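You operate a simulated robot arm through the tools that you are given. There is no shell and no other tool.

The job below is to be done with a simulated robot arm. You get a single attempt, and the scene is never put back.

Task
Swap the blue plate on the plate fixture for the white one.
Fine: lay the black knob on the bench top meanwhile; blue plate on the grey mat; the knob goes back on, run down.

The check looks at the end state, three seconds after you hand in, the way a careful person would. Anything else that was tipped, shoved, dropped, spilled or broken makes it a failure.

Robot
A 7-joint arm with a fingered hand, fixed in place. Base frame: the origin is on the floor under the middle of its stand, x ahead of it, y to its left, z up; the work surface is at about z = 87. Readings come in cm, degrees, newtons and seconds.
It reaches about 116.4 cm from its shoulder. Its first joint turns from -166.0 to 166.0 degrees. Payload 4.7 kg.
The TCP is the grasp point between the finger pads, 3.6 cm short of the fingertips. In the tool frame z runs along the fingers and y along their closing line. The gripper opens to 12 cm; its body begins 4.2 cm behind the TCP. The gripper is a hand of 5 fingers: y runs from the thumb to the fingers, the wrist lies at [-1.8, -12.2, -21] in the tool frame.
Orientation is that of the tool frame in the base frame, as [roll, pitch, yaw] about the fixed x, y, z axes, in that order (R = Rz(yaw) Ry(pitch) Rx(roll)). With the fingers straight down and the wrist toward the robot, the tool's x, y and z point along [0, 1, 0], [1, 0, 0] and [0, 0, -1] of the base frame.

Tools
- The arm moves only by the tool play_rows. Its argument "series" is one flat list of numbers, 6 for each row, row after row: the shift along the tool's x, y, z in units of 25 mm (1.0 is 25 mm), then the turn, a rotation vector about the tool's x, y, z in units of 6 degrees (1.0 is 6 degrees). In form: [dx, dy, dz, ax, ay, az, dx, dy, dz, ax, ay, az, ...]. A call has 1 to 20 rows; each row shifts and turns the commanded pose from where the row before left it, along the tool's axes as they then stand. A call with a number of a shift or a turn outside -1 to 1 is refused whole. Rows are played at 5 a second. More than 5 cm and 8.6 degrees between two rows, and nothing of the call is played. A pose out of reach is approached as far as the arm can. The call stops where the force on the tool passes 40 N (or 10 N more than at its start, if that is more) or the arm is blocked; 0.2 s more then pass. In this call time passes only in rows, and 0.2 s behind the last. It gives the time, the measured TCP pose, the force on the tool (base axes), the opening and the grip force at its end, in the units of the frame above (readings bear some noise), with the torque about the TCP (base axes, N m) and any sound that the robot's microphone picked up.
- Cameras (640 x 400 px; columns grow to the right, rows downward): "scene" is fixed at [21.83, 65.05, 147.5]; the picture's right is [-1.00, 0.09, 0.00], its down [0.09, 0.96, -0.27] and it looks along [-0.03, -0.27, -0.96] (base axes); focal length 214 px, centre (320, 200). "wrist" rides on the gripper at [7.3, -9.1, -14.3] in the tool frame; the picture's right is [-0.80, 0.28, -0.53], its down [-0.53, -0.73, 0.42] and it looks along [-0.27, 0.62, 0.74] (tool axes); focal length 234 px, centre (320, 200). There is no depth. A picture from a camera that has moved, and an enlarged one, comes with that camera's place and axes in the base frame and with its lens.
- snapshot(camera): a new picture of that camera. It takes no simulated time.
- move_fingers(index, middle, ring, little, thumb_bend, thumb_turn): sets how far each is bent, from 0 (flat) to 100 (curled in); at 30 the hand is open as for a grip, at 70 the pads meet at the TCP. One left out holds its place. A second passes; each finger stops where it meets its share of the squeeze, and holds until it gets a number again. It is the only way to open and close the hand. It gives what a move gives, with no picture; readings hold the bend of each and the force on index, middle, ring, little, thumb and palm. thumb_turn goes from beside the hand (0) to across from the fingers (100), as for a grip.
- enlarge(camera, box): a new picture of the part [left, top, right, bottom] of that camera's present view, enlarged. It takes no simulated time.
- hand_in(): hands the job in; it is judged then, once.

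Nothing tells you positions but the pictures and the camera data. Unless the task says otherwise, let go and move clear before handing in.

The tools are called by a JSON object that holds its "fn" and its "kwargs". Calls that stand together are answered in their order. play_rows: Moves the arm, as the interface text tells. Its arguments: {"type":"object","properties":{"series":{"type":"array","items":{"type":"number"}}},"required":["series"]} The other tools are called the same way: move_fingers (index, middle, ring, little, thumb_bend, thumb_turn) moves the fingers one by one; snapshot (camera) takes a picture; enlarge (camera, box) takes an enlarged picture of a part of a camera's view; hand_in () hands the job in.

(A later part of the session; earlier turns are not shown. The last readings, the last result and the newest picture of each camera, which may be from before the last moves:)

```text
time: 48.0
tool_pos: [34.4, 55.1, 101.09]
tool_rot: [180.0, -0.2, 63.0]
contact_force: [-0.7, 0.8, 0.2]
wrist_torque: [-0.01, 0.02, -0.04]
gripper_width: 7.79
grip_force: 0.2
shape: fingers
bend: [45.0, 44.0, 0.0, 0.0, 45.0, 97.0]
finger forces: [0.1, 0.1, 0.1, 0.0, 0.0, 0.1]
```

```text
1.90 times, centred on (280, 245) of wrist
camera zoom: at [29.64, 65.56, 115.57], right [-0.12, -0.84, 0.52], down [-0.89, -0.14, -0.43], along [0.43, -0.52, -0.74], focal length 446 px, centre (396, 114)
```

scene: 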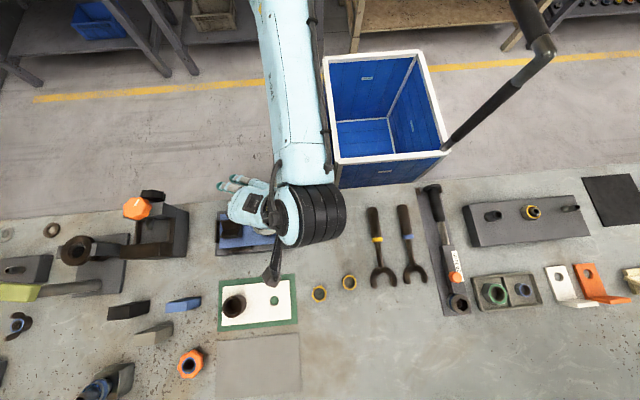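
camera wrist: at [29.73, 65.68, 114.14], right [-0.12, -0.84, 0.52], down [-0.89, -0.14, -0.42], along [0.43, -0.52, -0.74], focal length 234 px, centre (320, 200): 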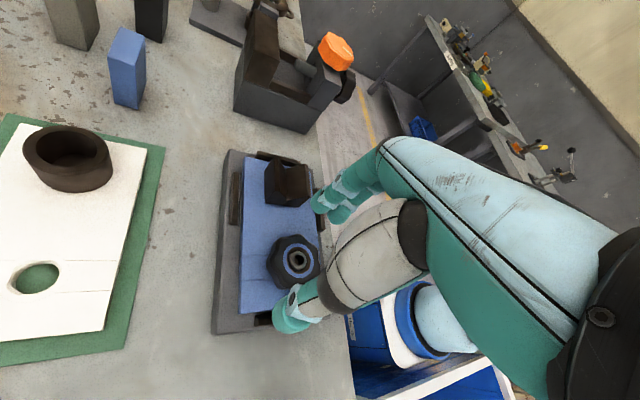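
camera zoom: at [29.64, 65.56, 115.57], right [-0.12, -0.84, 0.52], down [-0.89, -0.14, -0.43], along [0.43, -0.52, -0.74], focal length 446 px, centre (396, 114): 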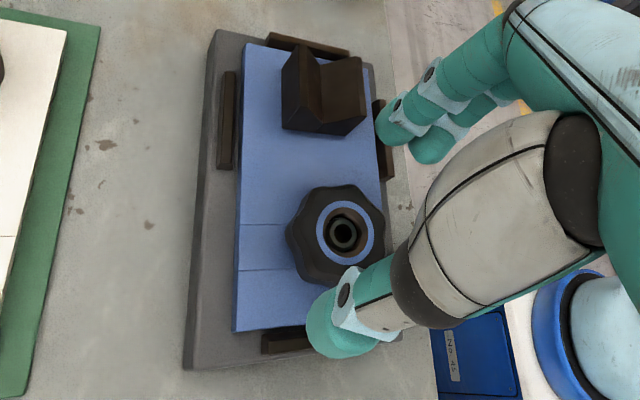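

Ring top now stands about 0.5–1 cm proud of the stud, consistent with a coarse thread. Second grip at z≈96.1.

{"fn": "play_rows", "kwargs": {"series": [0.02, 0.04, 0.5, 0, 0, 0, 0, 0, 0.5, 0, 0, 0, 0, 0, 0.5, 0, 0, 0, 0, 0, 0.5, 0, 0, 0]}}

{"fn": "move_fingers", "kwargs": {"index": 75, "middle": 75, "thumb_bend": 75}}

{"fn": "play_rows", "kwargs": {"series": [0, 0, -0.004, 0, 0, -1, 0, 0, -0.004, 0, 0, -1, 0, 0, -0.004, 0, 0, -1, 0, 0, -0.004, 0, 0, -1, 0, 0, -0.004, 0, 0, -1, 0, 0, -0.004, 0, 0, -1, 0, 0, -0.004, 0, 0, -1, 0, 0, -0.004, 0, 0, -1, 0, 0, -0.004, 0, 0, -1, 0, 0, -0.004, 0, 0, -1]}}

{"fn": "enlarge", "kwargs": {"camera": "wrist", "box": [190, 140, 370, 350]}}

```text
time: 49.0
tool_pos: [34.62, 55.1, 96.02]
tool_rot: [180.0, -0.3, 63.0]
contact_force: [0.9, 0.2, -0.6]
wrist_torque: [-0.01, 0.0, 0.0]
gripper_width: 7.78
grip_force: 0.0
shape: fingers
bend: [45.0, 44.0, 0.0, 0.0, 45.0, 97.0]
finger forces: [0.0, 0.0, 0.1, 0.1, 0.0, 0.0]
```

```text
time: 50.0
tool_pos: [34.77, 55.11, 96.04]
tool_rot: [-179.9, -0.2, 63.0]
contact_force: [1.5, -6.2, 0.0]
wrist_torque: [-0.27, -0.12, 0.0]
gripper_width: 4.71
grip_force: 16.2
shape: fingers
bend: [56.0, 59.0, 0.0, 0.0, 58.0, 96.0]
finger forces: [7.6, 10.9, 0.0, 0.1, 13.4, 0.1]
```

```text
time: 52.2
tool_pos: [34.69, 55.19, 96.17]
tool_rot: [179.9, -0.1, 123.1]
contact_force: [3.9, 2.6, -4.0]
wrist_torque: [0.07, -0.15, -0.03]
gripper_width: 4.69
grip_force: 15.6
shape: fingers
bend: [56.0, 59.0, 0.0, 0.0, 58.0, 95.0]
finger forces: [9.3, 8.9, 0.0, 0.0, 12.5, 0.1]
```

```text
1.90 times, centred on (280, 245) of wrist
camera zoom: at [22.98, 56.09, 110.54], right [0.67, -0.52, 0.52], down [-0.32, -0.84, -0.43], along [0.67, 0.12, -0.74], focal length 446 px, centre (396, 114)
```

zoom: 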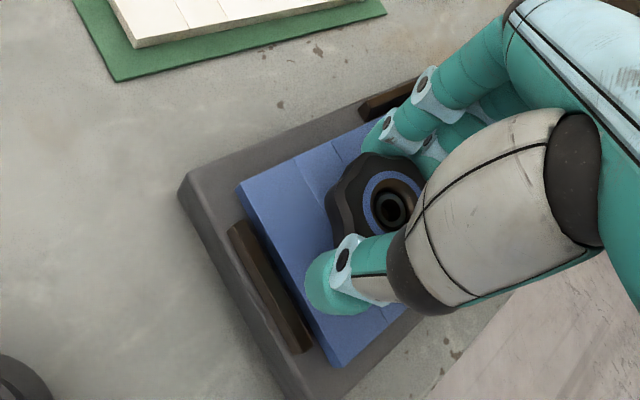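

{"fn": "play_rows", "kwargs": {"series": [0, 0, 0, 0, 0, -1, 0, 0, 0, 0, 0, -1, 0, 0, 0, 0, 0, -1, 0, 0, 0, 0, 0, -1, 0, 0, 0, 0, 0, -1, 0, 0, 0, 0, 0, -1, 0, 0, 0, 0, 0, -1, 0, 0, 0, 0, 0, -1, 0, 0, 0, 0, 0, -1, 0, 0, 0, 0, 0, -1]}}

{"fn": "play_rows", "kwargs": {"series": [0, 0, 0, 0, 0, -1, 0, 0, 0, 0, 0, -1, 0, 0, 0, 0, 0, -1, 0, 0, 0, 0, 0, -1, 0, 0, 0, 0, 0, -1, 0, 0, 0, 0, 0, -1, 0, 0, 0, 0, 0, -1, 0, 0, 0, 0, 0, -1, 0, 0, 0, 0, 0, -1, 0, 0, 0, 0, 0, -1]}}

{"fn": "enlarge", "kwargs": {"camera": "wrist", "box": [190, 140, 370, 350]}}

```text
time: 54.5
tool_pos: [34.77, 55.02, 96.26]
tool_rot: [179.7, 0.1, -176.9]
contact_force: [1.9, 7.5, 0.1]
wrist_torque: [0.31, -0.08, -0.36]
gripper_width: 4.59
grip_force: 16.8
shape: fingers
bend: [55.0, 59.0, 0.0, 0.0, 60.0, 94.0]
finger forces: [10.1, 11.0, 0.1, 0.0, 12.2, 0.0]
```

```text
time: 56.6
tool_pos: [34.69, 55.28, 96.12]
tool_rot: [180.0, 0.4, -116.9]
contact_force: [3.0, 24.9, -1.5]
wrist_torque: [0.81, -0.11, -1.0]
gripper_width: 4.44
grip_force: 24.3
shape: fingers
bend: [54.0, 60.0, 0.0, 0.0, 61.0, 92.0]
finger forces: [12.6, 23.3, 0.0, 0.1, 13.3, 0.0]
```

```text
1.90 times, centred on (280, 245) of wrist
camera zoom: at [39.5, 44.53, 110.53], right [0.11, 0.84, 0.53], down [0.9, 0.14, -0.42], along [-0.43, 0.52, -0.74], focal length 446 px, centre (396, 114)
```

zoom: 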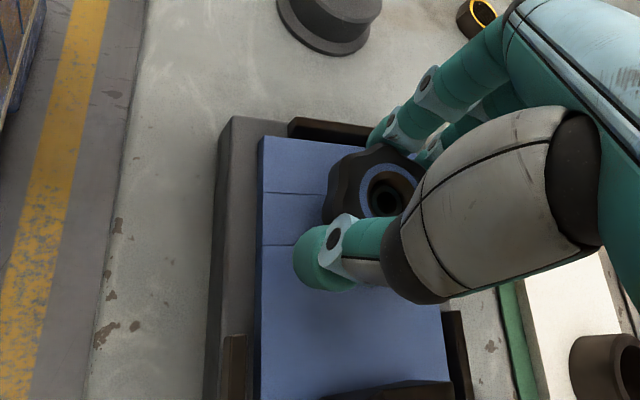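

Torque about z and a side force are building up. I'll look closely before turning any further.

{"fn": "enlarge", "kwargs": {"camera": "wrist", "box": [260, 190, 340, 290]}}

{"fn": "enlarge", "kwargs": {"camera": "scene", "box": [210, 190, 310, 260]}}

```text
4.00 times, centred on (300, 240) of wrist
camera zoom: at [39.5, 44.53, 110.53], right [0.11, 0.84, 0.53], down [0.9, 0.14, -0.42], along [-0.43, 0.52, -0.74], focal length 937 px, centre (400, 40)
```

zoom: 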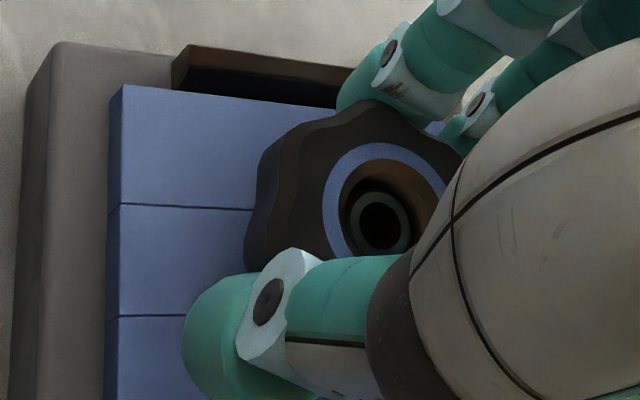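

```text
5.71 times, centred on (260, 225) of scene
camera zoom: at [21.83, 65.05, 147.5], right [-1.0, 0.09, 0.0], down [0.09, 0.96, -0.27], along [-0.03, -0.27, -0.96], focal length 1226 px, centre (663, 57)
```

zoom: 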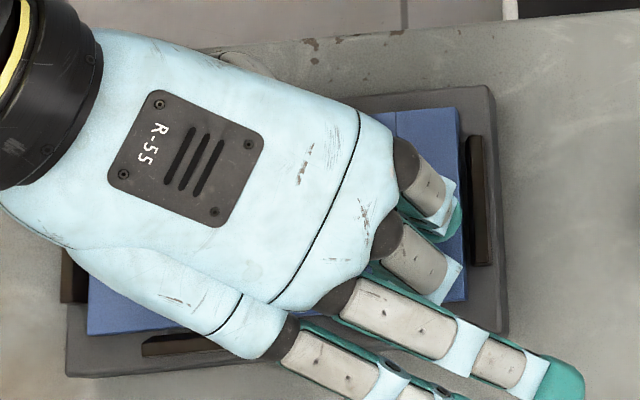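

Force geometry suggests side-loading near the fingers at z≈92.9. I'll release, rise, and inspect the knob before continuing.

{"fn": "move_fingers", "kwargs": {"index": 44, "middle": 43, "thumb_bend": 44, "thumb_turn": 98}}

{"fn": "play_rows", "kwargs": {"series": [0, 0, -0.5, 0, 0, 0, 0, 0, -0.5, 0, 0, 0, 0, 0, -0.5, 0, 0, 0, 0, 0, -0.5, 0, 0, 0]}}

{"fn": "enlarge", "kwargs": {"camera": "wrist", "box": [230, 160, 350, 270]}}

{"fn": "snapshot", "kwargs": {"camera": "wrist"}}

```text
time: 57.6
tool_pos: [34.53, 55.03, 96.18]
tool_rot: [-180.0, 0.2, -117.0]
contact_force: [0.0, 1.2, 0.3]
wrist_torque: [0.05, -0.02, 0.0]
gripper_width: 8.05
grip_force: 0.1
shape: fingers
bend: [44.0, 43.0, 0.0, 0.0, 44.0, 97.0]
finger forces: [0.0, 0.0, 0.0, 0.0, 0.0, 0.0]
```

```text
time: 58.6
tool_pos: [34.59, 54.96, 101.16]
tool_rot: [-179.9, 0.2, -117.0]
contact_force: [-0.3, 0.4, -0.7]
wrist_torque: [0.03, 0.0, 0.04]
gripper_width: 8.05
grip_force: 0.1
shape: fingers
bend: [44.0, 43.0, 0.0, 0.0, 44.0, 97.0]
finger forces: [0.0, 0.1, 0.1, 0.1, 0.0, 0.0]
```

```text
3.64 times, centred on (290, 215) of wrist
camera zoom: at [39.38, 44.31, 115.59], right [0.11, 0.84, 0.53], down [0.89, 0.14, -0.42], along [-0.43, 0.52, -0.74], focal length 852 px, centre (429, 146)
```

zoom: 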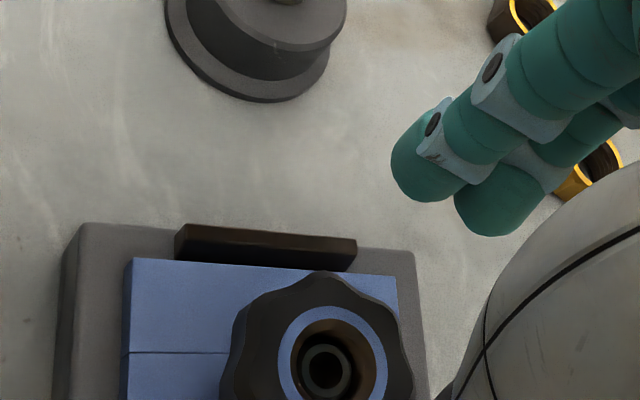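

```text
taken
camera wrist: at [39.38, 44.31, 115.59], right [0.11, 0.84, 0.53], down [0.89, 0.14, -0.42], along [-0.43, 0.52, -0.74], focal length 234 px, centre (320, 200)
```

wrist: 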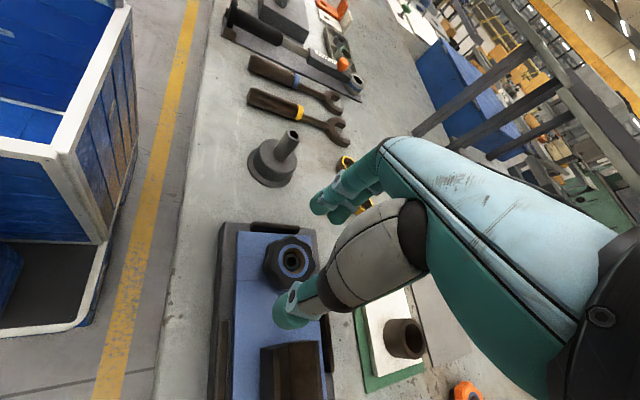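

{"fn": "enlarge", "kwargs": {"camera": "wrist", "box": [240, 215, 340, 305]}}

```text
4.44 times, centred on (290, 260) of wrist
camera zoom: at [39.38, 44.31, 115.59], right [0.11, 0.84, 0.53], down [0.89, 0.14, -0.42], along [-0.43, 0.52, -0.74], focal length 1041 px, centre (453, -67)
```

zoom: 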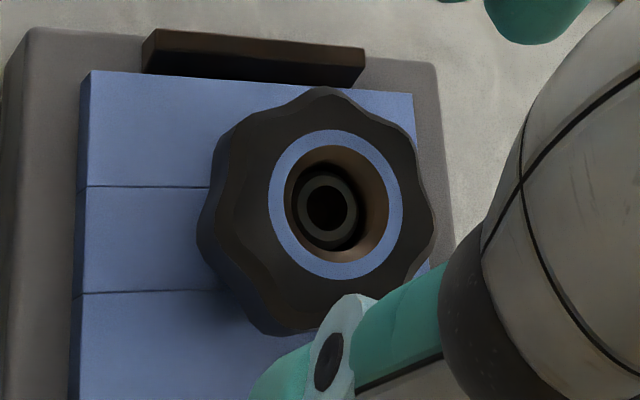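

The knob stands about 0.5 cm above its starting height, the same as after the first grip, so I can't tell if it is already off the thread. I'll regrip here and do a gentle lift test.

{"fn": "play_rows", "kwargs": {"series": [0, 0, 0.5, 0, 0, 0, 0, 0, 0.5, 0, 0, 0, 0, 0, 0.5, 0, 0, 0, 0, 0, 0.5, 0, 0, 0]}}

{"fn": "move_fingers", "kwargs": {"index": 75, "middle": 75, "thumb_bend": 75}}

{"fn": "play_rows", "kwargs": {"series": [0, 0, -0.04, 0, 0, 0, 0, 0, -0.04, 0, 0, 0]}}

```text
time: 59.6
tool_pos: [34.74, 55.02, 96.19]
tool_rot: [180.0, 0.3, -117.0]
contact_force: [-0.1, 0.2, 0.9]
wrist_torque: [-0.01, 0.0, -0.02]
gripper_width: 8.04
grip_force: 0.0
shape: fingers
bend: [44.0, 43.0, 0.0, 0.0, 44.0, 97.0]
finger forces: [0.0, 0.1, 0.1, 0.1, 0.0, 0.0]
```

```text
time: 60.6
tool_pos: [34.57, 55.11, 96.22]
tool_rot: [180.0, 0.3, -117.0]
contact_force: [-5.6, 6.0, 0.9]
wrist_torque: [0.14, 0.16, -0.11]
gripper_width: 5.03
grip_force: 15.7
shape: fingers
bend: [54.0, 56.0, 0.0, 0.0, 57.0, 99.0]
finger forces: [10.1, 8.8, 0.0, 0.1, 12.4, 0.1]
```

```text
time: 61.2
tool_pos: [34.72, 55.06, 96.3]
tool_rot: [180.0, 0.3, -117.0]
contact_force: [-1.4, 1.2, -0.5]
wrist_torque: [-0.01, 0.01, -0.02]
gripper_width: 5.0
grip_force: 13.4
shape: fingers
bend: [55.0, 57.0, 0.0, 0.0, 57.0, 99.0]
finger forces: [7.9, 6.4, 0.1, 0.1, 12.5, 0.1]
```

Lifting meets almost no resistance and the side load vanished: the knob seems free of the thread. I'll keep lifting in small steps.

{"fn": "play_rows", "kwargs": {"series": [0, 0, -0.08, 0, 0, 0, 0, 0, -0.08, 0, 0, 0, 0, 0, -0.08, 0, 0, 0]}}

{"fn": "enlarge", "kwargs": {"camera": "wrist", "box": [240, 180, 340, 290]}}

```text
time: 62.0
tool_pos: [34.67, 54.91, 96.99]
tool_rot: [-180.0, 0.2, -117.0]
contact_force: [-0.1, -0.3, -0.9]
wrist_torque: [0.01, 0.01, 0.02]
gripper_width: 5.01
grip_force: 14.5
shape: fingers
bend: [55.0, 57.0, 0.0, 0.0, 57.0, 99.0]
finger forces: [7.5, 6.5, 0.0, 0.1, 13.5, 0.0]
```

```text
3.64 times, centred on (290, 235) of wrist
camera zoom: at [39.47, 44.38, 111.35], right [0.11, 0.84, 0.53], down [0.89, 0.14, -0.42], along [-0.43, 0.52, -0.74], focal length 852 px, centre (429, 73)
```

zoom: 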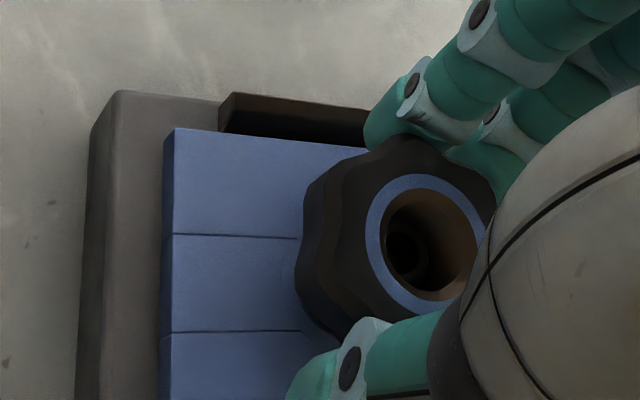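

The knob is off the stud. I'll lift it straight up, turn to yaw 180, and then carry it to free bench at about (11.5, 81.5).

{"fn": "play_rows", "kwargs": {"series": [0, 0, -0.4, 0, 0, 0, 0, 0, -0.8, 0, 0, 0, 0, 0, -0.8, 0, 0, 0, 0, 0, -0.8, 0, 0, 0, 0, 0, -0.8, 0, 0, 0, 0, 0, -0.8, 0, 0, 0, 0, 0, 0, 0, 0, 0.9, 0, 0, 0, 0, 0, 0.9, 0, 0, 0, 0, 0, 0.9, 0, 0, 0, 0, 0, 0.9, 0, 0, 0, 0, 0, 0.9, 0, 0, 0, 0, 0, 0.9, 0, 0, 0, 0, 0, 0.9, 0, 0, 0, 0, 0, 0.9, 0, 0, 0, 0, 0, 0.9, 0, 0, 0, 0, 0, 0.9, 0, 0, 0, 0, 0, 0.9, 0, 0, 0, 0, 0, 0.6]}}

{"fn": "snapshot", "kwargs": {"camera": "wrist"}}

{"fn": "snapshot", "kwargs": {"camera": "scene"}}

```text
time: 65.8
tool_pos: [34.7, 55.03, 107.95]
tool_rot: [179.6, 0.1, 179.9]
contact_force: [0.1, 0.5, -0.7]
wrist_torque: [0.02, -0.01, -0.05]
gripper_width: 4.98
grip_force: 13.8
shape: fingers
bend: [55.0, 57.0, 0.0, 0.0, 57.0, 99.0]
finger forces: [7.5, 6.5, 0.1, 0.0, 13.4, 0.0]
```

```text
taken
camera wrist: at [27.33, 45.79, 122.35], right [0.8, 0.28, 0.53], down [0.53, -0.73, -0.43], along [0.27, 0.62, -0.73], focal length 234 px, centre (320, 200)
```

wrist: 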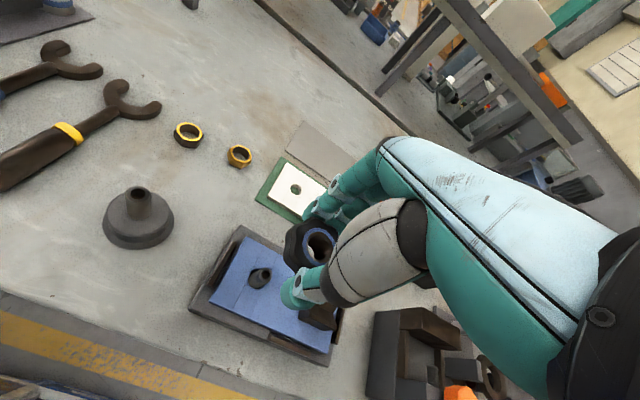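

```text
taken
```

scene: 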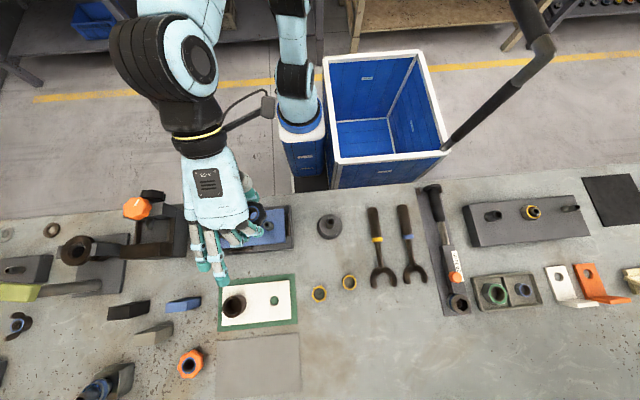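

The knob is in hand and the stud is exposed. A close look at both before moving on.

{"fn": "enlarge", "kwargs": {"camera": "wrist", "box": [190, 210, 350, 360]}}

{"fn": "enlarge", "kwargs": {"camera": "scene", "box": [210, 180, 310, 260]}}

```text
2.67 times, centred on (270, 285) of wrist
camera zoom: at [27.33, 45.79, 122.35], right [0.8, 0.28, 0.53], down [0.53, -0.73, -0.43], along [0.27, 0.62, -0.73], focal length 624 px, centre (453, -27)
```

zoom: 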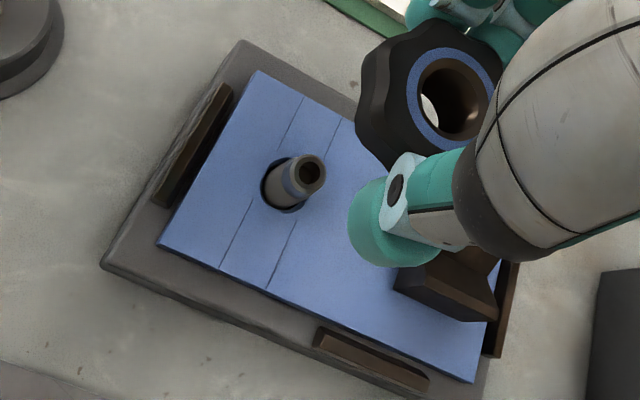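

```text
5.00 times, centred on (260, 220) of scene
camera zoom: at [21.83, 65.05, 147.5], right [-1.0, 0.09, 0.0], down [0.09, 0.96, -0.27], along [-0.03, -0.27, -0.96], focal length 1072 px, centre (620, 100)
```

zoom: 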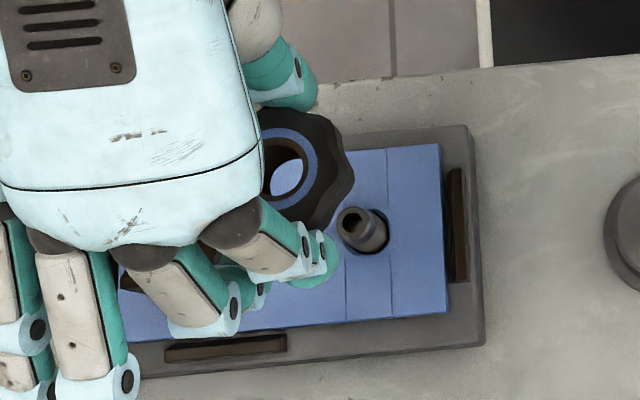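

Knob is level in the hand. Carrying it over to the free bench area.

{"fn": "play_rows", "kwargs": {"series": [0.773, 0.8825, 0, 0, 0, 0, 0.773, 0.8825, 0, 0, 0, 0, 0.773, 0.8825, 0, 0, 0, 0, 0.773, 0.8825, 0, 0, 0, 0, 0.773, 0.8825, 0, 0, 0, 0, 0.773, 0.8825, 0, 0, 0, 0, 0.773, 0.8825, 0, 0, 0, 0, 0.773, 0.8825, 0, 0, 0, 0, 0.773, 0.8825, 0, 0, 0, 0, 0.773, 0.8825, 0, 0, 0, 0, 0.773, 0.8825, 0, 0, 0, 0, 0.773, 0.8825, 0, 0, 0, 0]}}

{"fn": "snapshot", "kwargs": {"camera": "wrist"}}

{"fn": "snapshot", "kwargs": {"camera": "scene"}}

```text
time: 68.5
tool_pos: [11.59, 81.7, 107.99]
tool_rot: [179.8, 0.0, -179.9]
contact_force: [-0.5, 0.2, 0.9]
wrist_torque: [0.0, 0.04, -0.01]
gripper_width: 4.95
grip_force: 13.9
shape: fingers
bend: [55.0, 57.0, 0.0, 0.0, 57.0, 99.0]
finger forces: [7.4, 6.4, 0.0, 0.0, 13.2, 0.0]
```

```text
taken
camera wrist: at [4.19, 72.4, 122.34], right [0.8, 0.28, 0.53], down [0.53, -0.73, -0.43], along [0.27, 0.62, -0.73], focal length 234 px, centre (320, 200)
```

wrist: 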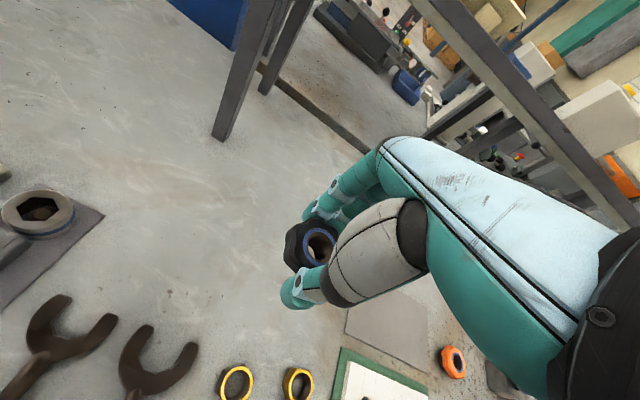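

```text
taken
```

scene: 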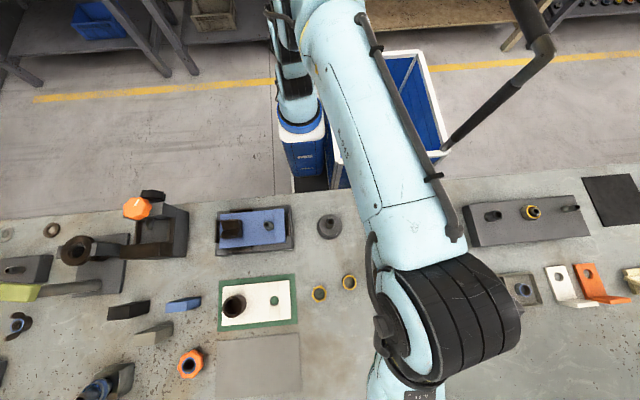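

The spot below is clear. Descending to just above the bench, then slowly to contact.

{"fn": "play_rows", "kwargs": {"series": [0, 0, 0.8, 0, 0, 0, 0, 0, 0.8, 0, 0, 0, 0, 0, 0.8, 0, 0, 0, 0, 0, 0.8, 0, 0, 0, 0, 0, 0.8, 0, 0, 0, 0, 0, 0.8, 0, 0, 0, 0, 0, 0.6, 0, 0, 0, 0, 0, 0.2, 0, 0, 0]}}

{"fn": "enlarge", "kwargs": {"camera": "wrist", "box": [230, 180, 350, 330]}}

{"fn": "play_rows", "kwargs": {"series": [0, 0, 0.08, 0, 0, 0, 0, 0, 0.08, 0, 0, 0]}}

```text
time: 70.2
tool_pos: [11.32, 81.54, 93.99]
tool_rot: [179.8, 0.2, 179.9]
contact_force: [-0.2, -0.8, -1.4]
wrist_torque: [0.01, 0.02, 0.01]
gripper_width: 4.97
grip_force: 13.2
shape: fingers
bend: [55.0, 57.0, 0.0, 0.0, 57.0, 99.0]
finger forces: [7.5, 6.3, 0.0, 0.0, 13.2, 0.0]
```

```text
2.67 times, centred on (290, 255) of wrist
camera zoom: at [4.14, 72.41, 108.29], right [0.8, 0.28, 0.53], down [0.53, -0.73, -0.43], along [0.27, 0.62, -0.73], focal length 624 px, centre (400, 53)
```

zoom: 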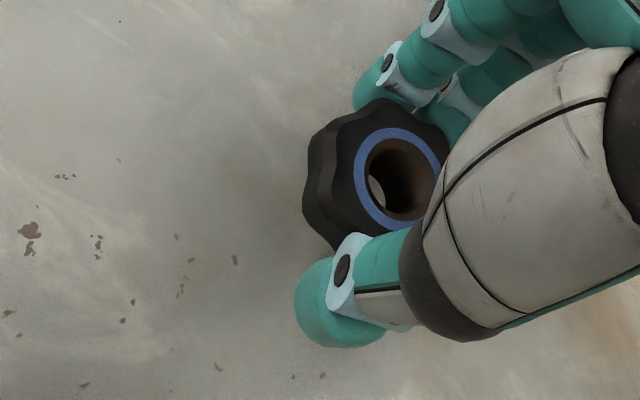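

```text
time: 70.8
tool_pos: [11.55, 81.67, 93.65]
tool_rot: [179.8, 0.2, 180.0]
contact_force: [-0.3, 0.0, -0.7]
wrist_torque: [0.03, 0.0, 0.0]
gripper_width: 4.97
grip_force: 13.5
shape: fingers
bend: [55.0, 57.0, 0.0, 0.0, 57.0, 99.0]
finger forces: [7.4, 6.4, 0.0, 0.1, 13.2, 0.0]
```

{"fn": "play_rows", "kwargs": {"series": [0, 0, 0.06, 0, 0, 0, 0, 0, 0.06, 0, 0, 0, 0, 0, 0.06, 0, 0, 0]}}

{"fn": "play_rows", "kwargs": {"series": [0, 0, 0.06, 0, 0, 0, 0, 0, 0.06, 0, 0, 0, 0, 0, 0.06, 0, 0, 0]}}

```text
time: 71.7
tool_pos: [11.5, 81.58, 93.27]
tool_rot: [179.8, 0.1, -180.0]
contact_force: [0.1, -0.2, -0.2]
wrist_torque: [-0.01, 0.01, 0.01]
gripper_width: 4.94
grip_force: 13.2
shape: fingers
bend: [55.0, 57.0, 0.0, 0.0, 57.0, 99.0]
finger forces: [7.4, 6.3, 0.0, 0.1, 13.2, 0.0]
```

```text
time: 72.5
tool_pos: [11.49, 81.61, 92.75]
tool_rot: [179.9, 0.1, -179.9]
contact_force: [-0.5, -0.4, -0.5]
wrist_torque: [0.01, 0.02, 0.01]
gripper_width: 4.95
grip_force: 13.8
shape: fingers
bend: [55.0, 57.0, 0.0, 0.0, 57.0, 99.0]
finger forces: [7.4, 6.3, 0.1, 0.1, 13.3, 0.1]
```

{"fn": "play_rows", "kwargs": {"series": [0, 0, 0.04, 0, 0, 0, 0, 0, 0.04, 0, 0, 0]}}

{"fn": "enlarge", "kwargs": {"camera": "wrist", "box": [230, 180, 350, 330]}}

```text
time: 73.0
tool_pos: [11.46, 81.59, 92.52]
tool_rot: [179.7, 0.1, 179.9]
contact_force: [0.0, 0.2, -0.4]
wrist_torque: [0.04, 0.01, 0.0]
gripper_width: 4.96
grip_force: 13.5
shape: fingers
bend: [55.0, 57.0, 0.0, 0.0, 57.0, 99.0]
finger forces: [7.4, 6.3, 0.1, 0.1, 13.2, 0.1]
```

```text
2.67 times, centred on (290, 255) of wrist
camera zoom: at [4.17, 72.45, 106.87], right [0.8, 0.28, 0.53], down [0.53, -0.73, -0.43], along [0.27, 0.62, -0.73], focal length 624 px, centre (400, 53)
```

zoom: 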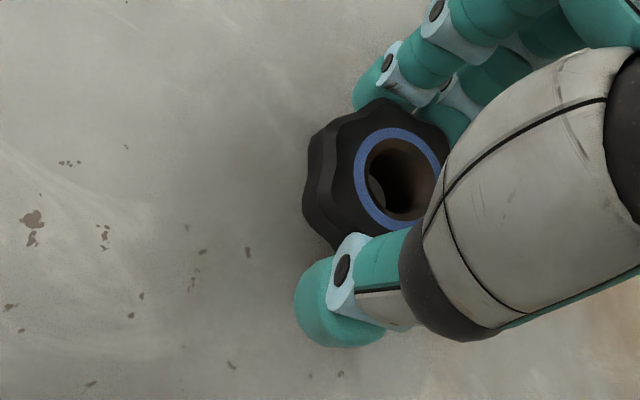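

{"fn": "play_rows", "kwargs": {"series": [0, 0, 0.04, 0, 0, 0, 0, 0, 0.04, 0, 0, 0]}}

{"fn": "play_rows", "kwargs": {"series": [0, 0, 0.04, 0, 0, 0, 0, 0, 0.04, 0, 0, 0]}}

```text
time: 73.7
tool_pos: [11.46, 81.53, 92.41]
tool_rot: [179.9, 0.2, 180.0]
contact_force: [-0.1, 0.4, 0.0]
wrist_torque: [0.01, 0.02, -0.03]
gripper_width: 4.95
grip_force: 13.3
shape: fingers
bend: [55.0, 57.0, 0.0, 0.0, 57.0, 99.0]
finger forces: [7.4, 6.4, 0.0, 0.0, 13.2, 0.0]
```

```text
time: 74.2
tool_pos: [11.34, 81.72, 92.05]
tool_rot: [179.8, 0.1, 180.0]
contact_force: [-0.2, 0.9, -0.8]
wrist_torque: [0.02, -0.03, 0.03]
gripper_width: 4.97
grip_force: 13.9
shape: fingers
bend: [55.0, 57.0, 0.0, 0.0, 57.0, 99.0]
finger forces: [7.5, 6.3, 0.0, 0.0, 13.3, 0.0]
```

{"fn": "play_rows", "kwargs": {"series": [0, 0, 0.04, 0, 0, 0, 0, 0, 0.04, 0, 0, 0]}}

{"fn": "enlarge", "kwargs": {"camera": "wrist", "box": [230, 180, 350, 330]}}

```text
time: 74.8
tool_pos: [11.28, 81.57, 91.91]
tool_rot: [179.8, 0.1, 180.0]
contact_force: [0.4, -0.2, -0.1]
wrist_torque: [-0.01, -0.01, -0.02]
gripper_width: 4.97
grip_force: 13.2
shape: fingers
bend: [55.0, 57.0, 0.0, 0.0, 57.0, 99.0]
finger forces: [7.4, 6.3, 0.1, 0.0, 13.2, 0.1]
```

```text
2.67 times, centred on (290, 255) of wrist
camera zoom: at [4.14, 72.39, 106.29], right [0.8, 0.28, 0.53], down [0.53, -0.73, -0.43], along [0.27, 0.62, -0.73], focal length 624 px, centre (400, 53)
```

zoom: 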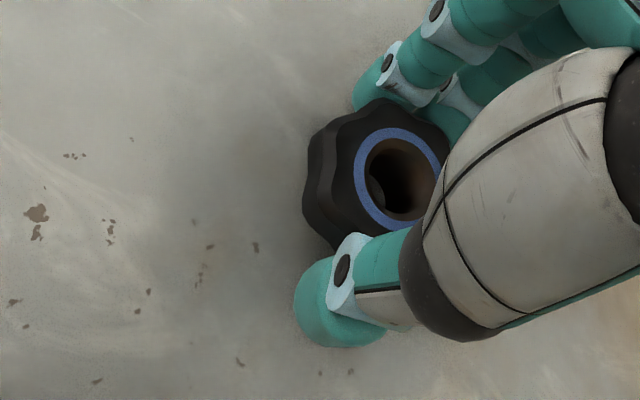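

{"fn": "play_rows", "kwargs": {"series": [0, 0, 0.04, 0, 0, 0, 0, 0, 0.04, 0, 0, 0]}}

{"fn": "play_rows", "kwargs": {"series": [0, 0, 0.04, 0, 0, 0, 0, 0, 0.04, 0, 0, 0]}}

```text
time: 75.5
tool_pos: [11.43, 81.63, 91.73]
tool_rot: [179.9, 0.1, 180.0]
contact_force: [0.4, -0.2, -0.4]
wrist_torque: [0.01, -0.01, 0.01]
gripper_width: 4.96
grip_force: 13.3
shape: fingers
bend: [55.0, 57.0, 0.0, 0.0, 57.0, 99.0]
finger forces: [7.4, 6.3, 0.1, 0.1, 13.3, 0.1]
```

```text
time: 76.0
tool_pos: [11.43, 81.65, 91.51]
tool_rot: [179.8, 0.1, 180.0]
contact_force: [-0.1, 0.1, -1.1]
wrist_torque: [0.04, 0.02, -0.03]
gripper_width: 4.99
grip_force: 13.3
shape: fingers
bend: [55.0, 57.0, 0.0, 0.0, 57.0, 99.0]
finger forces: [7.3, 6.3, 0.0, 0.0, 13.2, 0.0]
```

{"fn": "play_rows", "kwargs": {"series": [0, 0, 0.04, 0, 0, 0, 0, 0, 0.04, 0, 0, 0]}}

{"fn": "play_rows", "kwargs": {"series": [0, 0, 0.04, 0, 0, 0, 0, 0, 0.04, 0, 0, 0]}}

{"fn": "enlarge", "kwargs": {"camera": "wrist", "box": [230, 180, 350, 330]}}

```text
time: 76.7
tool_pos: [11.49, 81.63, 91.39]
tool_rot: [179.7, 0.1, 179.9]
contact_force: [-0.8, -0.1, 3.0]
wrist_torque: [-0.09, -0.03, 0.0]
gripper_width: 4.98
grip_force: 13.5
shape: fingers
bend: [55.0, 57.0, 0.0, 0.0, 57.0, 99.0]
finger forces: [7.3, 6.4, 0.1, 0.0, 13.5, 0.0]
```

```text
time: 77.2
tool_pos: [11.49, 81.76, 91.22]
tool_rot: [179.7, 0.1, -180.0]
contact_force: [-1.5, 0.0, 10.5]
wrist_torque: [-0.15, 0.07, -0.04]
gripper_width: 5.0
grip_force: 13.8
shape: fingers
bend: [55.0, 57.0, 0.0, 0.0, 57.0, 99.0]
finger forces: [7.2, 6.3, 0.0, 0.1, 14.0, 0.0]
```

```text
2.67 times, centred on (290, 255) of wrist
camera zoom: at [4.15, 72.4, 105.64], right [0.8, 0.28, 0.53], down [0.53, -0.73, -0.43], along [0.27, 0.63, -0.73], focal length 624 px, centre (400, 53)
```

zoom: 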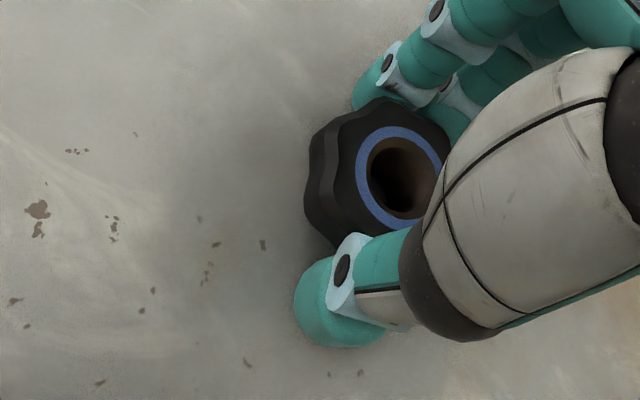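

The knob has touched the bench (Fz rose, finger loads unchanged). I'll ease off slightly and open the fingers a little, then rise.

{"fn": "play_rows", "kwargs": {"series": [0, 0, -0.04, 0, 0, 0]}}

{"fn": "move_fingers", "kwargs": {"index": 50, "middle": 51, "thumb_bend": 51}}

{"fn": "enlarge", "kwargs": {"camera": "wrist", "box": [230, 180, 350, 330]}}

```text
time: 77.7
tool_pos: [11.45, 81.67, 91.29]
tool_rot: [179.8, 0.1, -179.9]
contact_force: [-2.7, 1.6, 11.0]
wrist_torque: [-0.17, 0.05, -0.05]
gripper_width: 4.93
grip_force: 14.1
shape: fingers
bend: [55.0, 57.0, 0.0, 0.0, 57.0, 99.0]
finger forces: [7.5, 6.2, 0.0, 0.0, 13.7, 0.0]
```

```text
time: 78.7
tool_pos: [11.48, 81.59, 91.09]
tool_rot: [179.7, 0.1, 179.9]
contact_force: [0.4, -0.4, -0.7]
wrist_torque: [-0.02, 0.02, 0.03]
gripper_width: 6.11
grip_force: 0.1
shape: fingers
bend: [50.0, 51.0, 0.0, 0.0, 51.0, 98.0]
finger forces: [0.0, 0.0, 0.1, 0.1, 0.1, 0.1]
```

```text
2.67 times, centred on (290, 255) of wrist
camera zoom: at [4.21, 72.44, 105.53], right [0.8, 0.28, 0.53], down [0.53, -0.73, -0.43], along [0.27, 0.62, -0.74], focal length 624 px, centre (400, 53)
```

zoom: 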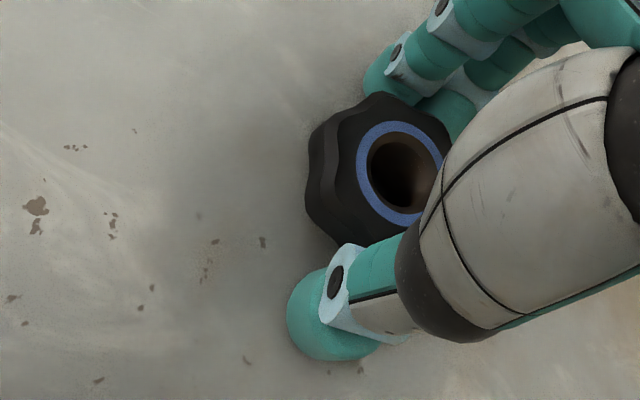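

Knob released, standing on the bench. Rising straight up and checking.

{"fn": "play_rows", "kwargs": {"series": [0, 0, -0.4, 0, 0, 0, 0, 0, -0.8, 0, 0, 0, 0, 0, -0.8, 0, 0, 0, 0, 0, -0.8, 0, 0, 0, 0, 0, -0.8, 0, 0, 0, 0, 0, -0.8, 0, 0, 0, 0, 0, -0.8, 0, 0, 0, 0, 0, -0.8, 0, 0, 0, 0, 0, -0.8, 0, 0, 0]}}

{"fn": "snapshot", "kwargs": {"camera": "wrist"}}

{"fn": "snapshot", "kwargs": {"camera": "scene"}}

```text
time: 80.7
tool_pos: [11.27, 81.65, 108.17]
tool_rot: [179.8, 0.2, 179.9]
contact_force: [-0.3, 0.9, -0.9]
wrist_torque: [-0.01, 0.02, 0.03]
gripper_width: 6.09
grip_force: 0.0
shape: fingers
bend: [50.0, 51.0, 0.0, 0.0, 51.0, 98.0]
finger forces: [0.1, 0.0, 0.0, 0.1, 0.0, 0.1]
```

```text
taken
camera wrist: at [4.07, 72.45, 122.64], right [0.8, 0.28, 0.53], down [0.53, -0.73, -0.43], along [0.27, 0.62, -0.73], focal length 234 px, centre (320, 200)
```

wrist: 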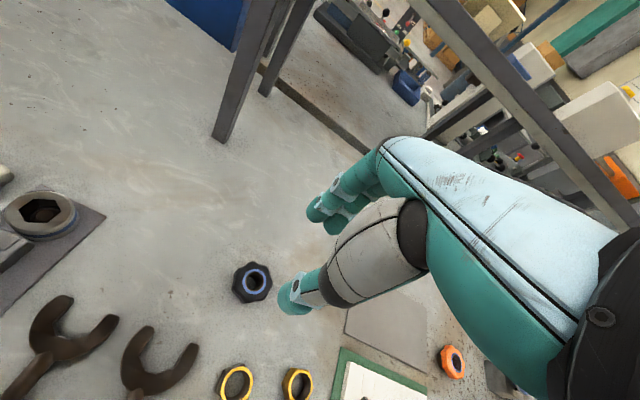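

```text
taken
```

scene: 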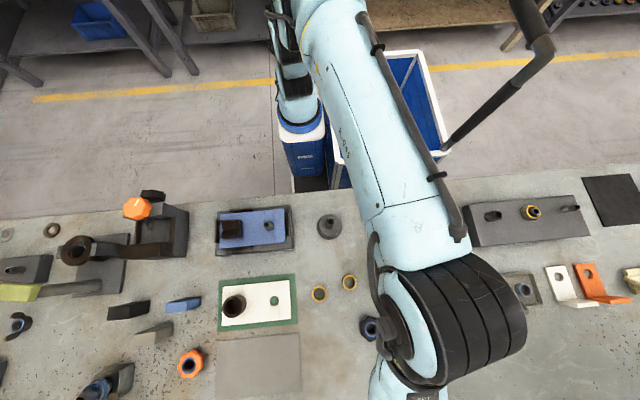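

Knob stands safely at about (11.4, 81.6). Next I take the blue plate by its V-block: I'll open all fingers and move above the V-block.

{"fn": "move_fingers", "kwargs": {"index": 42, "middle": 42, "ring": 42, "little": 42, "thumb_bend": 42}}

{"fn": "play_rows", "kwargs": {"series": [-0.867, -0.7, 0, 0, 0, 0, -0.867, -0.7, 0, 0, 0, 0, -0.867, -0.7, 0, 0, 0, 0, -0.867, -0.7, 0, 0, 0, 0, -0.867, -0.7, 0, 0, 0, 0, -0.867, -0.7, 0, 0, 0, 0, -0.867, -0.7, 0, 0, 0, 0, -0.867, -0.7, 0, 0, 0, 0, -0.867, -0.7, 0, 0, 0, 0, -0.867, -0.7, 0, 0, 0, 0, -0.867, -0.7, 0, 0, 0, 0, -0.867, -0.7, 0, 0, 0, 0, -0.867, -0.7, 0, 0, 0, 0, -0.867, -0.7, 0, 0, 0, 0, -0.867, -0.7, 0, 0, 0, 0]}}

{"fn": "snapshot", "kwargs": {"camera": "wrist"}}

{"fn": "snapshot", "kwargs": {"camera": "scene"}}

```text
time: 81.7
tool_pos: [11.31, 81.61, 108.34]
tool_rot: [179.7, 0.2, -180.0]
contact_force: [0.0, -0.6, 0.0]
wrist_torque: [-0.03, 0.01, 0.0]
gripper_width: 8.65
grip_force: 0.0
shape: fingers
bend: [42.0, 42.0, 42.0, 42.0, 42.0, 97.0]
finger forces: [0.0, 0.0, 0.1, 0.0, 0.0, 0.1]
```

```text
time: 84.8
tool_pos: [43.94, 55.4, 108.15]
tool_rot: [179.8, 0.1, -179.9]
contact_force: [0.2, 0.7, 0.3]
wrist_torque: [0.01, -0.03, -0.01]
gripper_width: 8.65
grip_force: 0.0
shape: fingers
bend: [42.0, 42.0, 42.0, 42.0, 42.0, 97.0]
finger forces: [0.1, 0.0, 0.0, 0.1, 0.0, 0.0]
```

```text
taken
camera wrist: at [36.73, 46.21, 122.58], right [0.8, 0.28, 0.53], down [0.53, -0.73, -0.43], along [0.27, 0.62, -0.74], focal length 234 px, centre (320, 200)
```

wrist: 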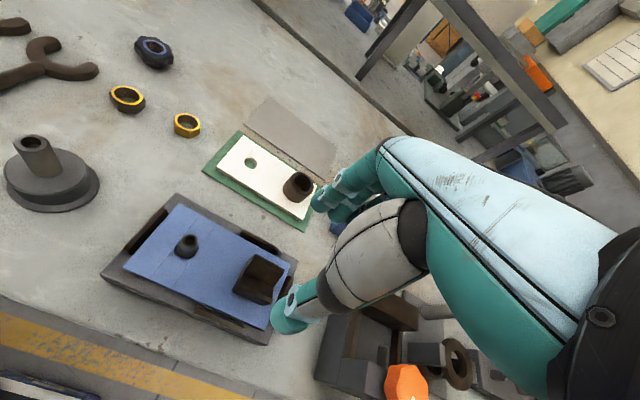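

```text
taken
```

scene: 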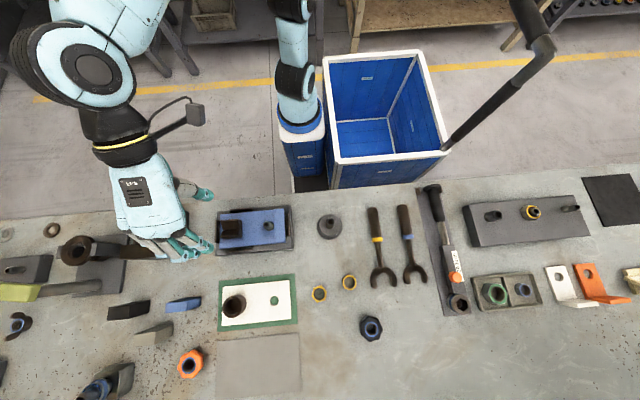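

{"fn": "enlarge", "kwargs": {"camera": "scene", "box": [205, 195, 305, 260]}}

{"fn": "enlarge", "kwargs": {"camera": "wrist", "box": [90, 180, 310, 350]}}

{"fn": "enlarge", "kwargs": {"camera": "scene", "box": [205, 265, 305, 340]}}

```text
6.15 times, centred on (255, 228) of scene
camera zoom: at [21.83, 65.05, 147.5], right [-1.0, 0.09, 0.0], down [0.09, 0.96, -0.27], along [-0.03, -0.27, -0.96], focal length 1320 px, centre (720, 31)
```

zoom: 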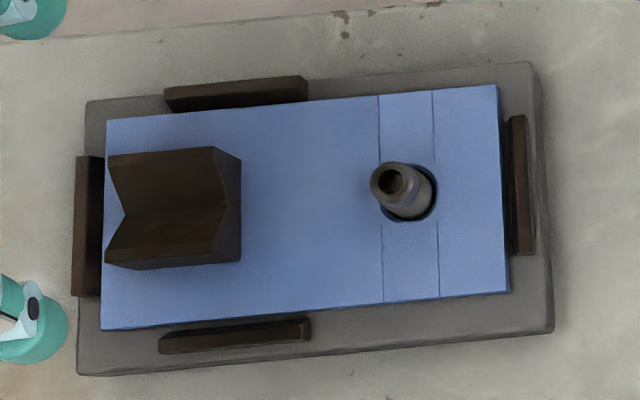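

```text
2.35 times, centred on (200, 265) of wrist
camera zoom: at [36.73, 46.21, 122.58], right [0.8, 0.28, 0.53], down [0.53, -0.73, -0.43], along [0.27, 0.62, -0.74], focal length 551 px, centre (602, 47)
```

zoom: 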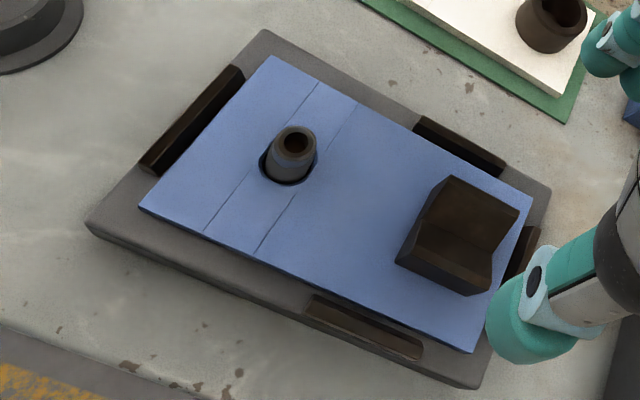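

```text
5.33 times, centred on (255, 302) of scene
camera zoom: at [21.83, 65.05, 147.5], right [-1.0, 0.09, 0.0], down [0.09, 0.96, -0.27], along [-0.03, -0.27, -0.96], focal length 1144 px, centre (667, -347)
```

zoom: 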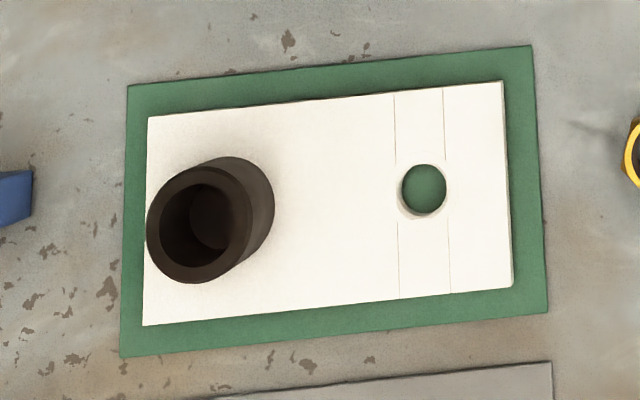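

{"fn": "enlarge", "kwargs": {"camera": "wrist", "box": [220, 240, 300, 310]}}

```text
5.71 times, centred on (260, 275) of wrist
camera zoom: at [36.73, 46.21, 122.58], right [0.8, 0.28, 0.53], down [0.53, -0.73, -0.43], along [0.27, 0.62, -0.74], focal length 1338 px, centre (663, -229)
```

zoom: 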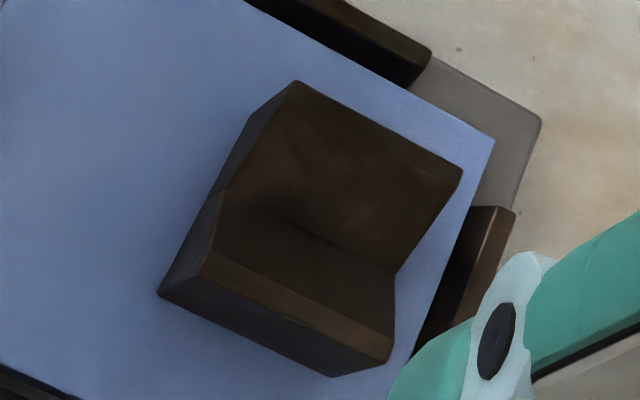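

V-block centre is about (43.55, 55.05), 4.3 cm long, 4.5 cm wide, top z≈94.4. I'll turn to yaw 90 (thumb on the stud side, fingers on the far side) to grip it along x, which resists plate tilt best.

{"fn": "move_fingers", "kwargs": {"index": 47, "middle": 47, "ring": 27, "little": 27, "thumb_bend": 47}}

{"fn": "play_rows", "kwargs": {"series": [0, 0, 0, 0, 0, 1, 0, 0, 0, 0, 0, 1, 0, 0, 0, 0, 0, 1, 0, 0, 0, 0, 0, 1, 0, 0, 0, 0, 0, 1, 0, 0, 0, 0, 0, 1, 0, 0, 0, 0, 0, 1, 0, 0, 0, 0, 0, 1, 0, 0, 0, 0, 0, 1, 0, 0, 0, 0, 0, 1, 0, 0, 0, 0, 0, 1, 0, 0, 0, 0, 0, 1, 0, 0, 0, 0, 0, 1, 0, 0, 0, 0, 0, 1, 0, 0, 0, 0, 0, 1, -0.1, -0.08, 0, 0, 0, 0, -0.1, -0.08, 0, 0, 0, 0]}}

{"fn": "snapshot", "kwargs": {"camera": "wrist"}}

{"fn": "snapshot", "kwargs": {"camera": "scene"}}

```text
time: 85.8
tool_pos: [44.09, 55.41, 108.24]
tool_rot: [179.8, 0.1, -180.0]
contact_force: [0.3, 0.4, 0.6]
wrist_torque: [0.03, -0.03, 0.01]
gripper_width: 7.29
grip_force: 0.1
shape: fingers
bend: [47.0, 47.0, 27.0, 27.0, 47.0, 98.0]
finger forces: [0.0, 0.1, 0.1, 0.0, 0.0, 0.0]
```

```text
time: 89.5
tool_pos: [43.65, 54.86, 108.19]
tool_rot: [179.9, -0.2, 90.1]
contact_force: [-0.1, -0.9, -0.7]
wrist_torque: [0.0, 0.0, 0.02]
gripper_width: 7.28
grip_force: 0.1
shape: fingers
bend: [47.0, 47.0, 27.0, 27.0, 47.0, 98.0]
finger forces: [0.0, 0.0, 0.0, 0.1, 0.0, 0.1]
```

```text
taken
camera wrist: at [34.47, 62.01, 122.55], right [0.28, -0.81, 0.52], down [-0.73, -0.53, -0.43], along [0.62, -0.26, -0.74], focal length 234 px, centre (320, 200)
```

wrist: 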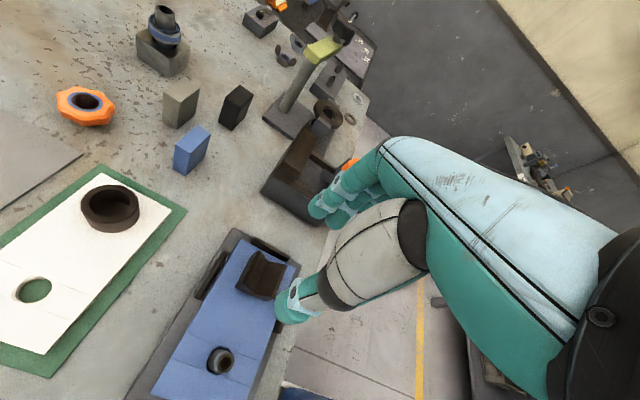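

```text
taken
```

scene: 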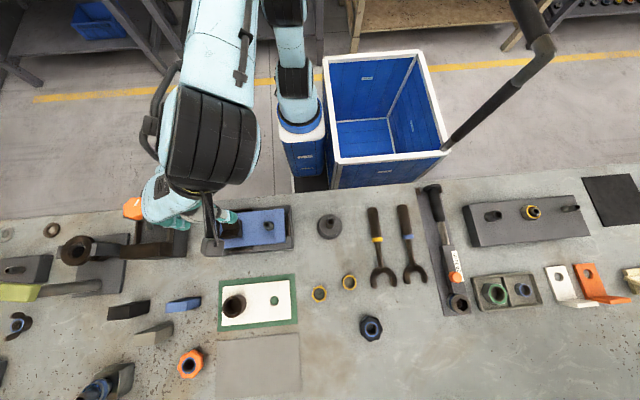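

{"fn": "enlarge", "kwargs": {"camera": "wrist", "box": [190, 220, 310, 330]}}

```text
3.64 times, centred on (250, 275) of wrist
camera zoom: at [34.47, 62.01, 122.55], right [0.28, -0.81, 0.52], down [-0.73, -0.53, -0.43], along [0.62, -0.26, -0.74], focal length 852 px, centre (574, -73)
```

zoom: 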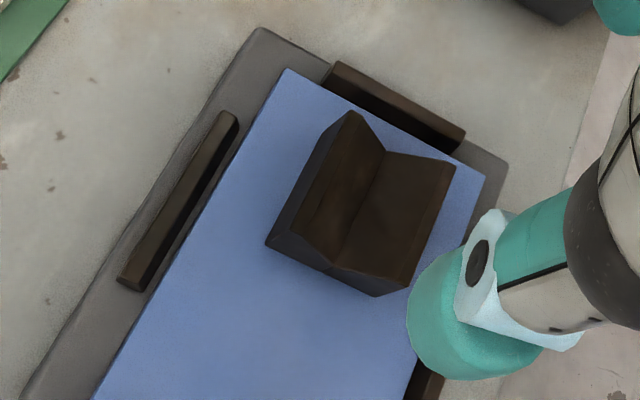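

Block centre refined to (43.6, 55.2). Descending in two stages.

{"fn": "play_rows", "kwargs": {"series": [0.06, 0, 0.8, 0, 0, 0, 0, 0, 0.8, 0, 0, 0, 0, 0, 0.8, 0, 0, 0, 0, 0, 0.8, 0, 0, 0, 0, 0, 0.6, 0, 0, 0]}}

{"fn": "enlarge", "kwargs": {"camera": "wrist", "box": [200, 160, 360, 330]}}

{"fn": "enlarge", "kwargs": {"camera": "scene", "box": [120, 180, 320, 270]}}

```text
time: 90.7
tool_pos: [43.66, 55.0, 98.67]
tool_rot: [179.9, -0.1, 90.0]
contact_force: [0.2, -0.8, -0.6]
wrist_torque: [0.02, 0.0, -0.03]
gripper_width: 7.26
grip_force: 0.1
shape: fingers
bend: [47.0, 47.0, 27.0, 27.0, 47.0, 98.0]
finger forces: [0.1, 0.2, 0.0, 0.0, 0.0, 0.0]
```

```text
2.35 times, centred on (280, 245) of wrist
camera zoom: at [34.43, 62.22, 113.11], right [0.28, -0.81, 0.52], down [-0.73, -0.53, -0.43], along [0.62, -0.26, -0.74], focal length 551 px, centre (414, 94)
```

zoom: 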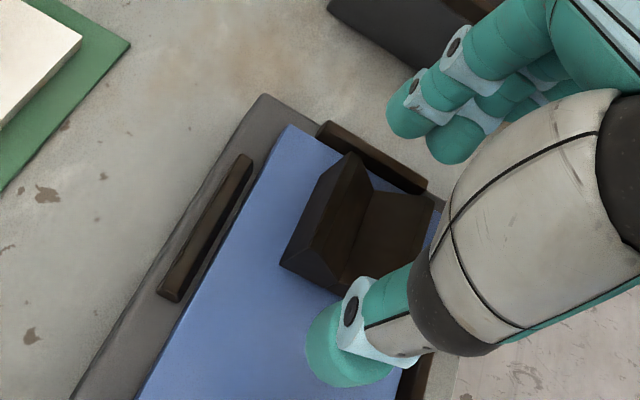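

```text
3.20 times, centred on (220, 225) of scene
camera zoom: at [21.83, 65.05, 147.5], right [-1.0, 0.09, 0.0], down [0.09, 0.96, -0.27], along [-0.03, -0.27, -0.96], focal length 686 px, centre (640, 120)
```

zoom: 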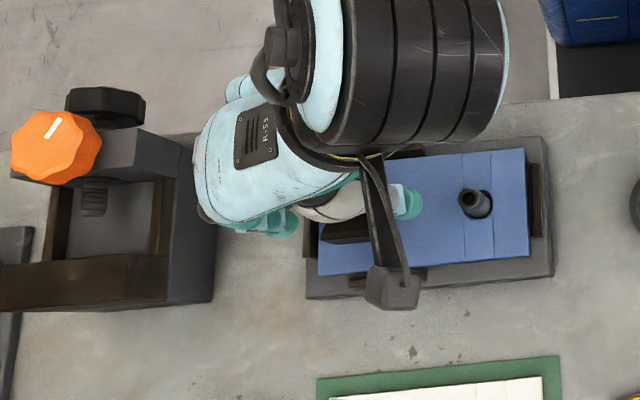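

{"fn": "play_rows", "kwargs": {"series": [0, 0, 0.4, 0, 0, 0, 0, 0, 0.4, 0, 0, 0, 0, 0, 0.35, 0, 0, 0]}}

{"fn": "enlarge", "kwargs": {"camera": "wrist", "box": [200, 160, 360, 330]}}

```text
time: 91.5
tool_pos: [43.44, 55.13, 95.82]
tool_rot: [180.0, -0.2, 90.0]
contact_force: [0.1, -0.2, 0.1]
wrist_torque: [0.01, 0.01, -0.02]
gripper_width: 7.28
grip_force: 0.0
shape: fingers
bend: [47.0, 47.0, 27.0, 27.0, 47.0, 98.0]
finger forces: [0.1, 0.1, 0.0, 0.1, 0.0, 0.0]
```

```text
2.35 times, centred on (280, 245) of wrist
camera zoom: at [34.4, 62.24, 110.18], right [0.28, -0.81, 0.52], down [-0.73, -0.53, -0.43], along [0.62, -0.26, -0.74], focal length 551 px, centre (414, 94)
```

zoom: 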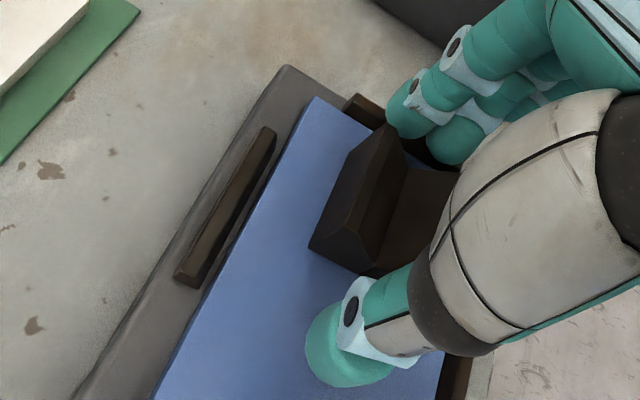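

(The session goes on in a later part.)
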